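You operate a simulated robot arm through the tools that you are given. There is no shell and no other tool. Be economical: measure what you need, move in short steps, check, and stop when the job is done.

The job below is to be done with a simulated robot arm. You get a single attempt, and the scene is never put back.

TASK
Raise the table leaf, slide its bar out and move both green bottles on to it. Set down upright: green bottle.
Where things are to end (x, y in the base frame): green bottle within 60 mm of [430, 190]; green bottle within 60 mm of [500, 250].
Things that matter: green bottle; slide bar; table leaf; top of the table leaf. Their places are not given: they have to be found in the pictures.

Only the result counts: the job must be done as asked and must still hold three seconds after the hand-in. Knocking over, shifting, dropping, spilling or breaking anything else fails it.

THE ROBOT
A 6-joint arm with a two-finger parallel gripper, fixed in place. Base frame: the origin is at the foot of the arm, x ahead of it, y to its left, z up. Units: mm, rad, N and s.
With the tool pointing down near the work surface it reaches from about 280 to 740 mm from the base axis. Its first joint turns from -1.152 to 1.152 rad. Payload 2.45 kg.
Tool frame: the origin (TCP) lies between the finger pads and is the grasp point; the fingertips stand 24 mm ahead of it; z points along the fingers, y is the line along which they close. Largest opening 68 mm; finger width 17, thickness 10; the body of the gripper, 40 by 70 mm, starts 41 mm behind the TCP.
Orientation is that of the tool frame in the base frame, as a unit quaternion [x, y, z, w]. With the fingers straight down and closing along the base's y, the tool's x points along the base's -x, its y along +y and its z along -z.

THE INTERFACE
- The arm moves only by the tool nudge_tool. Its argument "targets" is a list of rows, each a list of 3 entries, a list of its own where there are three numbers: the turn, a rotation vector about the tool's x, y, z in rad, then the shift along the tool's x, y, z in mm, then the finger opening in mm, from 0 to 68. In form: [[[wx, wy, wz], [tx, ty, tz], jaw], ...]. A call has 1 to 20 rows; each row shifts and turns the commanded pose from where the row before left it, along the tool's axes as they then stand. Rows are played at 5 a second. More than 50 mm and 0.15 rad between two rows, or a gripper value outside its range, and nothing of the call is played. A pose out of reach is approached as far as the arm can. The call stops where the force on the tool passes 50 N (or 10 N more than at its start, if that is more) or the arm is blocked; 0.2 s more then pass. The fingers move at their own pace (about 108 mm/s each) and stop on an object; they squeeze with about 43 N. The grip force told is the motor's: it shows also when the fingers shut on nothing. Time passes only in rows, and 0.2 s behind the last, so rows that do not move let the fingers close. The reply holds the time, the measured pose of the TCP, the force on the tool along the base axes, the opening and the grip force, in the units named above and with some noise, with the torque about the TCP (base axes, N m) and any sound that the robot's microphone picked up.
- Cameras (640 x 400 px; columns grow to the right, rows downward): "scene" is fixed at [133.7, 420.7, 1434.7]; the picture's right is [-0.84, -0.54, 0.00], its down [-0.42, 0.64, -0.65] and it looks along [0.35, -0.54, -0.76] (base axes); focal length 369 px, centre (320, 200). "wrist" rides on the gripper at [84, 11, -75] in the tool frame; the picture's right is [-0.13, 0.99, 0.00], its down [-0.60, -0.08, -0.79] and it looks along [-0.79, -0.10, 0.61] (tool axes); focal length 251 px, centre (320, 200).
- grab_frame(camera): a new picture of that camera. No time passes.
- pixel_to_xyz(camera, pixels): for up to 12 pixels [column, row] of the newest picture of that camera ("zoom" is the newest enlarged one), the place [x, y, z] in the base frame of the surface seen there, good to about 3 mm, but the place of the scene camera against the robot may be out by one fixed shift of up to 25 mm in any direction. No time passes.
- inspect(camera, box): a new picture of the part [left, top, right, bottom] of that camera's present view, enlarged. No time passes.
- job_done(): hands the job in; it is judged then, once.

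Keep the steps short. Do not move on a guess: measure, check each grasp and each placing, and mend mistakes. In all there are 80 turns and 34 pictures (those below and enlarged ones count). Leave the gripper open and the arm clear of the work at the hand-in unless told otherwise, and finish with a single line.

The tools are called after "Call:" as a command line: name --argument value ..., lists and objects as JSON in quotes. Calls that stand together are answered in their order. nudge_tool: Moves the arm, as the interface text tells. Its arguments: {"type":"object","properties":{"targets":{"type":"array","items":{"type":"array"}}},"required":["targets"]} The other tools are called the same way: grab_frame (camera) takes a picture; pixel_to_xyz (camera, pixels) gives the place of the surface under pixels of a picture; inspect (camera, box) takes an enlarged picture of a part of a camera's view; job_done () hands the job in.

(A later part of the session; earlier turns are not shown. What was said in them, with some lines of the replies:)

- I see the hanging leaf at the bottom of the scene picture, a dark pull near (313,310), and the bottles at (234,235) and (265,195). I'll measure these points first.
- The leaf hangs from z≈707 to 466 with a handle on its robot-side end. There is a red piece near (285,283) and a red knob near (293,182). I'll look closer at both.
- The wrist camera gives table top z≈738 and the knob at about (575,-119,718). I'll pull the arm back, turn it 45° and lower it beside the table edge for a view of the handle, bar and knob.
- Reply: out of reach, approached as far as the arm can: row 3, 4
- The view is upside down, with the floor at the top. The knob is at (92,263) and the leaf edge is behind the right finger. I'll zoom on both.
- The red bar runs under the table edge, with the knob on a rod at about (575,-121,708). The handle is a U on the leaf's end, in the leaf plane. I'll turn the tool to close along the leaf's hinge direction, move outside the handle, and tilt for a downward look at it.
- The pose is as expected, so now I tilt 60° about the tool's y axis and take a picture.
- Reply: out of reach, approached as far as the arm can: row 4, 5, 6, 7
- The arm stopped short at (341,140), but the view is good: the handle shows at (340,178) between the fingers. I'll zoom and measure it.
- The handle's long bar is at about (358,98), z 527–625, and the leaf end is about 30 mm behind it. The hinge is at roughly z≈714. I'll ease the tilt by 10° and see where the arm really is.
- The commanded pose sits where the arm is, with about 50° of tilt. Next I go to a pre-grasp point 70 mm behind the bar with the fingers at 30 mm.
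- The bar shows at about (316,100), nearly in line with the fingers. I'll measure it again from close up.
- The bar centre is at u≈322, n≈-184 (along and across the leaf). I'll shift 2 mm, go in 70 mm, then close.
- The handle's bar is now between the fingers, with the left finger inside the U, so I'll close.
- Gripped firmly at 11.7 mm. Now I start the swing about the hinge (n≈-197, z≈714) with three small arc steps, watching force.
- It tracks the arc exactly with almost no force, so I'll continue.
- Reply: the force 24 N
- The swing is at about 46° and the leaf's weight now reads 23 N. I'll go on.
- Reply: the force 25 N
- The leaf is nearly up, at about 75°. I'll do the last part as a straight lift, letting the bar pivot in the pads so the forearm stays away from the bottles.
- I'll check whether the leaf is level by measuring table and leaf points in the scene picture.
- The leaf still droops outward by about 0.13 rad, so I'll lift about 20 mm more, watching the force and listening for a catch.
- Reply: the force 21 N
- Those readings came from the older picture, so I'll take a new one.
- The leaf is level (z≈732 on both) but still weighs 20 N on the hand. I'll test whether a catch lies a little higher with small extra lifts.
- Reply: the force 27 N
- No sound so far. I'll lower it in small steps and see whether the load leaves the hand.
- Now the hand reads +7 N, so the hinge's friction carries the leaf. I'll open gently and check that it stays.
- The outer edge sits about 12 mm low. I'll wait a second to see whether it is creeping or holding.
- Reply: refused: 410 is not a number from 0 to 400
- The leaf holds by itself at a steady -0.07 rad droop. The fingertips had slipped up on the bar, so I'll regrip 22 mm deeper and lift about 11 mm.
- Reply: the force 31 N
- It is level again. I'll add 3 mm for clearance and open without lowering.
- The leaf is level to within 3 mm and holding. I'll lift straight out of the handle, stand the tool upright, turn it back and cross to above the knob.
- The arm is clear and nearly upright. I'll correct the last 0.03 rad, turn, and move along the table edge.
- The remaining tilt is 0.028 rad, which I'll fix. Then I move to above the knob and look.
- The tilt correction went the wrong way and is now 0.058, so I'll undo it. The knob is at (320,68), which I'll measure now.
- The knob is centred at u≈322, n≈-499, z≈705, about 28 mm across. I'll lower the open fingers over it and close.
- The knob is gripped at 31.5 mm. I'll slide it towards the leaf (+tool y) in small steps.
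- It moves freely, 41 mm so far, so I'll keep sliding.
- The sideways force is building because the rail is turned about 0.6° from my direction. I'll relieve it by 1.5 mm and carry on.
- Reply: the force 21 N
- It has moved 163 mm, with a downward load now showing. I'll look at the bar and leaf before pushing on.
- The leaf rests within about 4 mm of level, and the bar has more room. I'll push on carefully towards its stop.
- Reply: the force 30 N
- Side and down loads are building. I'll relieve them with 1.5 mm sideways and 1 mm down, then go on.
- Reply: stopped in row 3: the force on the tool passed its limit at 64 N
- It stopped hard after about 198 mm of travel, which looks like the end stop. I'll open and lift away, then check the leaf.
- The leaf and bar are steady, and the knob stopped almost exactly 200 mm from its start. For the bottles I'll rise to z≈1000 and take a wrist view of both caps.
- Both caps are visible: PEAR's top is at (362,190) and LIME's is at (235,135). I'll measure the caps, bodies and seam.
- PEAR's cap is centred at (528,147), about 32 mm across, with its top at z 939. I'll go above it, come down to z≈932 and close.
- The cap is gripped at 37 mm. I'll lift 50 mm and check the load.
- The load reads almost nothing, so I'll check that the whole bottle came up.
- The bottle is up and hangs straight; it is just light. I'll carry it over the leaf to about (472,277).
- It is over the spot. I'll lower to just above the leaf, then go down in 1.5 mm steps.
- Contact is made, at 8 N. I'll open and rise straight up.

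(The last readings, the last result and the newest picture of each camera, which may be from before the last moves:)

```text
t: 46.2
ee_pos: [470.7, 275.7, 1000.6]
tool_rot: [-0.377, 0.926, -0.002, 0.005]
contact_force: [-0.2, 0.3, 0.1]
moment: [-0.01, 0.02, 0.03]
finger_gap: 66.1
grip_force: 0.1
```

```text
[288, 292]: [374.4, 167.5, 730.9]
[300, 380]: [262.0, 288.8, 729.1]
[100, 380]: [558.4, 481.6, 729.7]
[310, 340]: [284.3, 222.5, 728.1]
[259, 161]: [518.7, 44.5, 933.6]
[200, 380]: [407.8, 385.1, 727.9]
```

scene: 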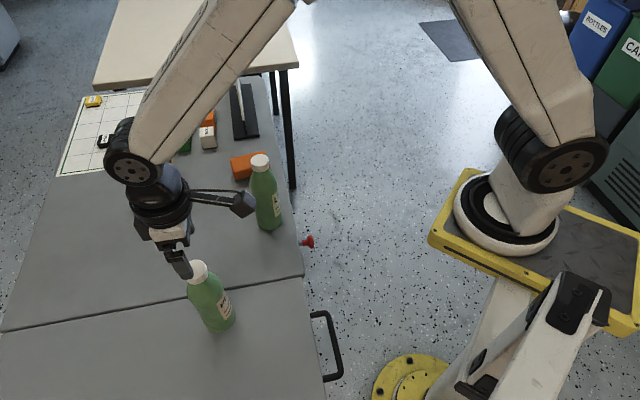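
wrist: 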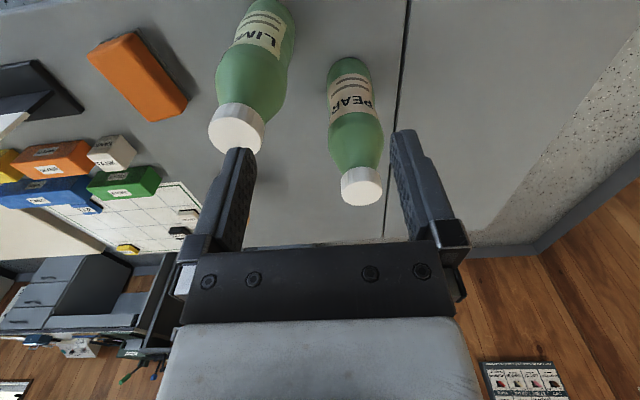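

PEAR is upright on the leaf. Next I go above LIME's cap at (537,36).

Call:
nudge_tool --targets '[[[0, 0, 0], [19.9, -36.3, 0], 68], [[0, 0, 0], [19.9, -36.3, 0], 68], [[0, 0, 0], [19.9, -36.3, 0], 68], [[0, 0, 0], [19.9, -36.3, 0], 68], [[0, 0, 0], [19.9, -36.3, 0], 68], [[0, 0, 0], [19.8, -36.5, 0], 68], [[0, 0, 0], [0, 0, 0], 68]]'

Call:
grab_frame --camera "wrist"

```text
t: 47.8
ee_pos: [539.8, 36.9, 1001.4]
tool_rot: [-0.377, 0.926, -0.002, 0.003]
contact_force: [0.8, -0.7, -0.3]
moment: [0.0, -0.02, 0.01]
finger_gap: 68.0
grip_force: 0.0
```

```text
6 pictures are left
```

wrist: 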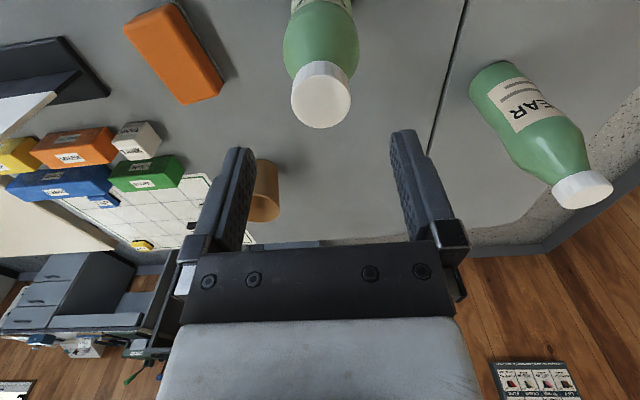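

Call:
pixel_to_xyz --camera "wrist" --pixels '[[322, 98], [294, 98], [349, 98], [322, 125], [322, 74]]'

```text
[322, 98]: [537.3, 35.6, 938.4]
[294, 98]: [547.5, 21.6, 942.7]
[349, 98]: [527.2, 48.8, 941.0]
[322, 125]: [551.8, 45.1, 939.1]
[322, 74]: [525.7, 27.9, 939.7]
```

The cap centre (538,36) is within 2 mm of the tool. I'll go down and close.

Call:
nudge_tool --targets '[[[0, 0, 0], [1.6, 0.4, 30], 68], [[0, 0, 0], [0, 0, 25], 68], [[0, 0, 0], [0, 0, 14.5], 68], [[0, 0, 0], [0, 0, 0], 30], [[0, 0, 0], [0, 0, 0], 20], [[0, 0, 0], [0, 0, 0], 20], [[0, 0, 0], [0, 0, -10], 20], [[0, 0, 0], [0, 0, -25], 20], [[0, 0, 0], [0, 0, -25], 20]]'

```text
t: 49.8
ee_pos: [537.4, 36.3, 993.7]
tool_rot: [-0.377, 0.926, -0.002, 0.003]
contact_force: [-0.9, 0.4, -1.0]
moment: [-0.01, 0.0, 0.0]
finger_gap: 37.0
grip_force: 43.1
```

LIME is gripped at 37 mm and lifted. I'll carry it to about (407,212) on the leaf.

Call:
nudge_tool --targets '[[[0, 0, 0], [-3.6, 27.1, 0], 20], [[0, 0, 0], [-3.6, 27.1, 0], 20], [[0, 0, 0], [-3.6, 27.1, 0], 20], [[0, 0, 0], [-3.6, 27.1, 0], 20], [[0, 0, 0], [-3.6, 27.1, 0], 20], [[0, 0, 0], [-3.6, 27.1, 0], 20], [[0, 0, 0], [-3.6, 27.1, 0], 20], [[0, 0, 0], [-3.6, 27.1, 0], 20], [[0, 0, 0], [0, 0, 25], 20], [[0, 0, 0], [0, 0, 20], 20]]'

Call:
grab_frame --camera "scene"

```text
t: 52.0
ee_pos: [407.0, 211.4, 946.8]
tool_rot: [-0.376, 0.926, -0.001, 0.004]
contact_force: [-0.1, -0.3, -0.3]
moment: [0.02, 0.01, -0.05]
finger_gap: 36.7
grip_force: 43.0
```

```text
5 pictures are left
```

scene: 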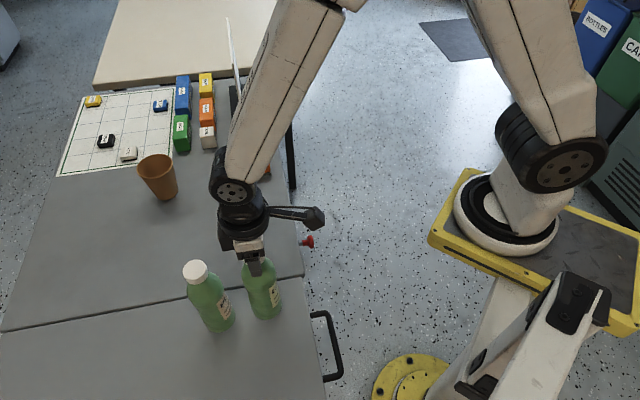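

Both are clear of each other. I'll lower in small steps until it touches.

Call:
nudge_tool --targets '[[[0, 0, 0], [0, 0, 7], 20], [[0, 0, 0], [0, 0, 4], 20], [[0, 0, 0], [0, 0, 1.5], 20], [[0, 0, 0], [0, 0, 0], 20]]'

```text
t: 53.0
ee_pos: [407.3, 212.2, 935.2]
tool_rot: [-0.376, 0.926, -0.002, 0.004]
contact_force: [0.5, -0.5, -0.6]
moment: [0.05, 0.02, -0.02]
finger_gap: 36.8
grip_force: 43.6
```

Call:
nudge_tool --targets '[[[0, 0, 0], [0, 0, 1], 20], [[0, 0, 0], [0, 0, 1], 20], [[0, 0, 0], [0, 0, 0], 20]]'

```text
t: 53.8
ee_pos: [407.4, 213.2, 933.3]
tool_rot: [-0.378, 0.926, -0.001, 0.005]
contact_force: [-4.1, 0.1, 20.4]
moment: [-0.39, 0.38, -0.09]
finger_gap: 36.3
grip_force: 42.3
```

It has touched at 20 N. I'll ease up a little, open and rise.

Call:
nudge_tool --targets '[[[0, 0, 0], [0, 0, -0.7], 20], [[0, 0, 0], [0, 0, 0], 45], [[0, 0, 0], [0, 0, 0], 66], [[0, 0, 0], [0, 0, 0], 66], [[0, 0, 0], [0, 0, -40], 66], [[0, 0, 0], [0, 0, -40], 66], [[0, 0, 0], [40, -25, 0], 66], [[0, 0, 0], [40, -25, 0], 66], [[0, 0, 0], [0, -45, 0], 66], [[0, 0, 0], [0, -45, 0], 66]]'

Call:
grab_frame --camera "scene"

Call:
grab_frame --camera "wrist"

Call:
pixel_to_xyz --camera "scene" --pixels '[[288, 292], [300, 380], [100, 380], [310, 340], [197, 271], [254, 257], [200, 380], [200, 310]]'

```text
t: 56.0
ee_pos: [446.1, 55.2, 1012.7]
tool_rot: [-0.376, 0.927, -0.001, 0.004]
contact_force: [-0.5, 0.2, -0.1]
moment: [0.0, 0.01, 0.02]
finger_gap: 66.0
grip_force: 0.0
```

```text
4 pictures are left
```

scene: 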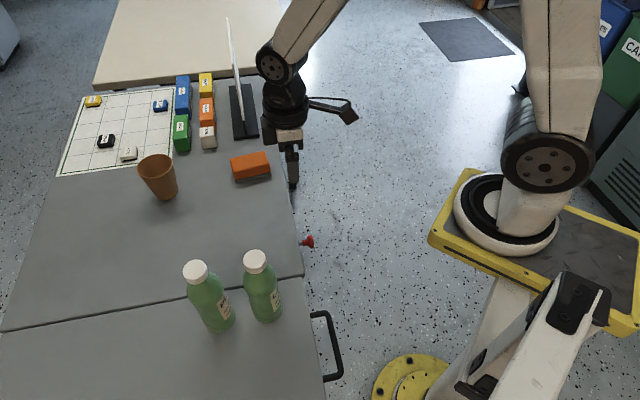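

```text
3 pictures are left
```

wrist: 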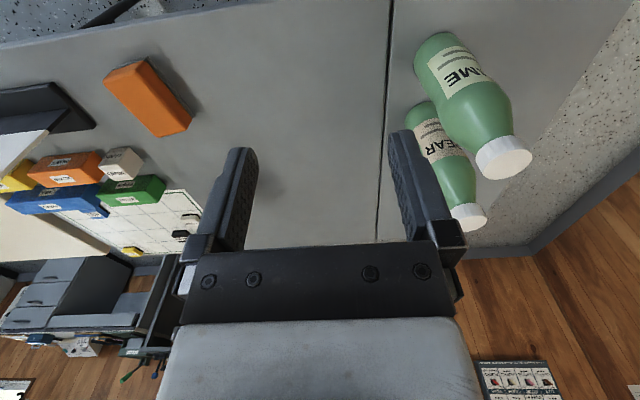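

```text
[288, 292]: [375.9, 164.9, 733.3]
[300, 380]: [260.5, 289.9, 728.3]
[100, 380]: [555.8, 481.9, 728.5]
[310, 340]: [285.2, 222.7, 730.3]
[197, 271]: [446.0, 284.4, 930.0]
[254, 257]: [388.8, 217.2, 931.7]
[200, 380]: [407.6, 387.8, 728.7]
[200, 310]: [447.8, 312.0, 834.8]
```

Both bottles stand upright on the leaf near (407,212) and (472,277). The leaf is steady at z≈728–733, the bar is out, nothing else has moved, and the arm is clear with the gripper open. I'm handing in.

Call:
job_done

```text
The job is handed in.
```

The leaf is raised, its bar is slid out about 200 mm to the stop, and both green bottles stand upright on the leaf, about 32 mm and 38 mm from their target points.
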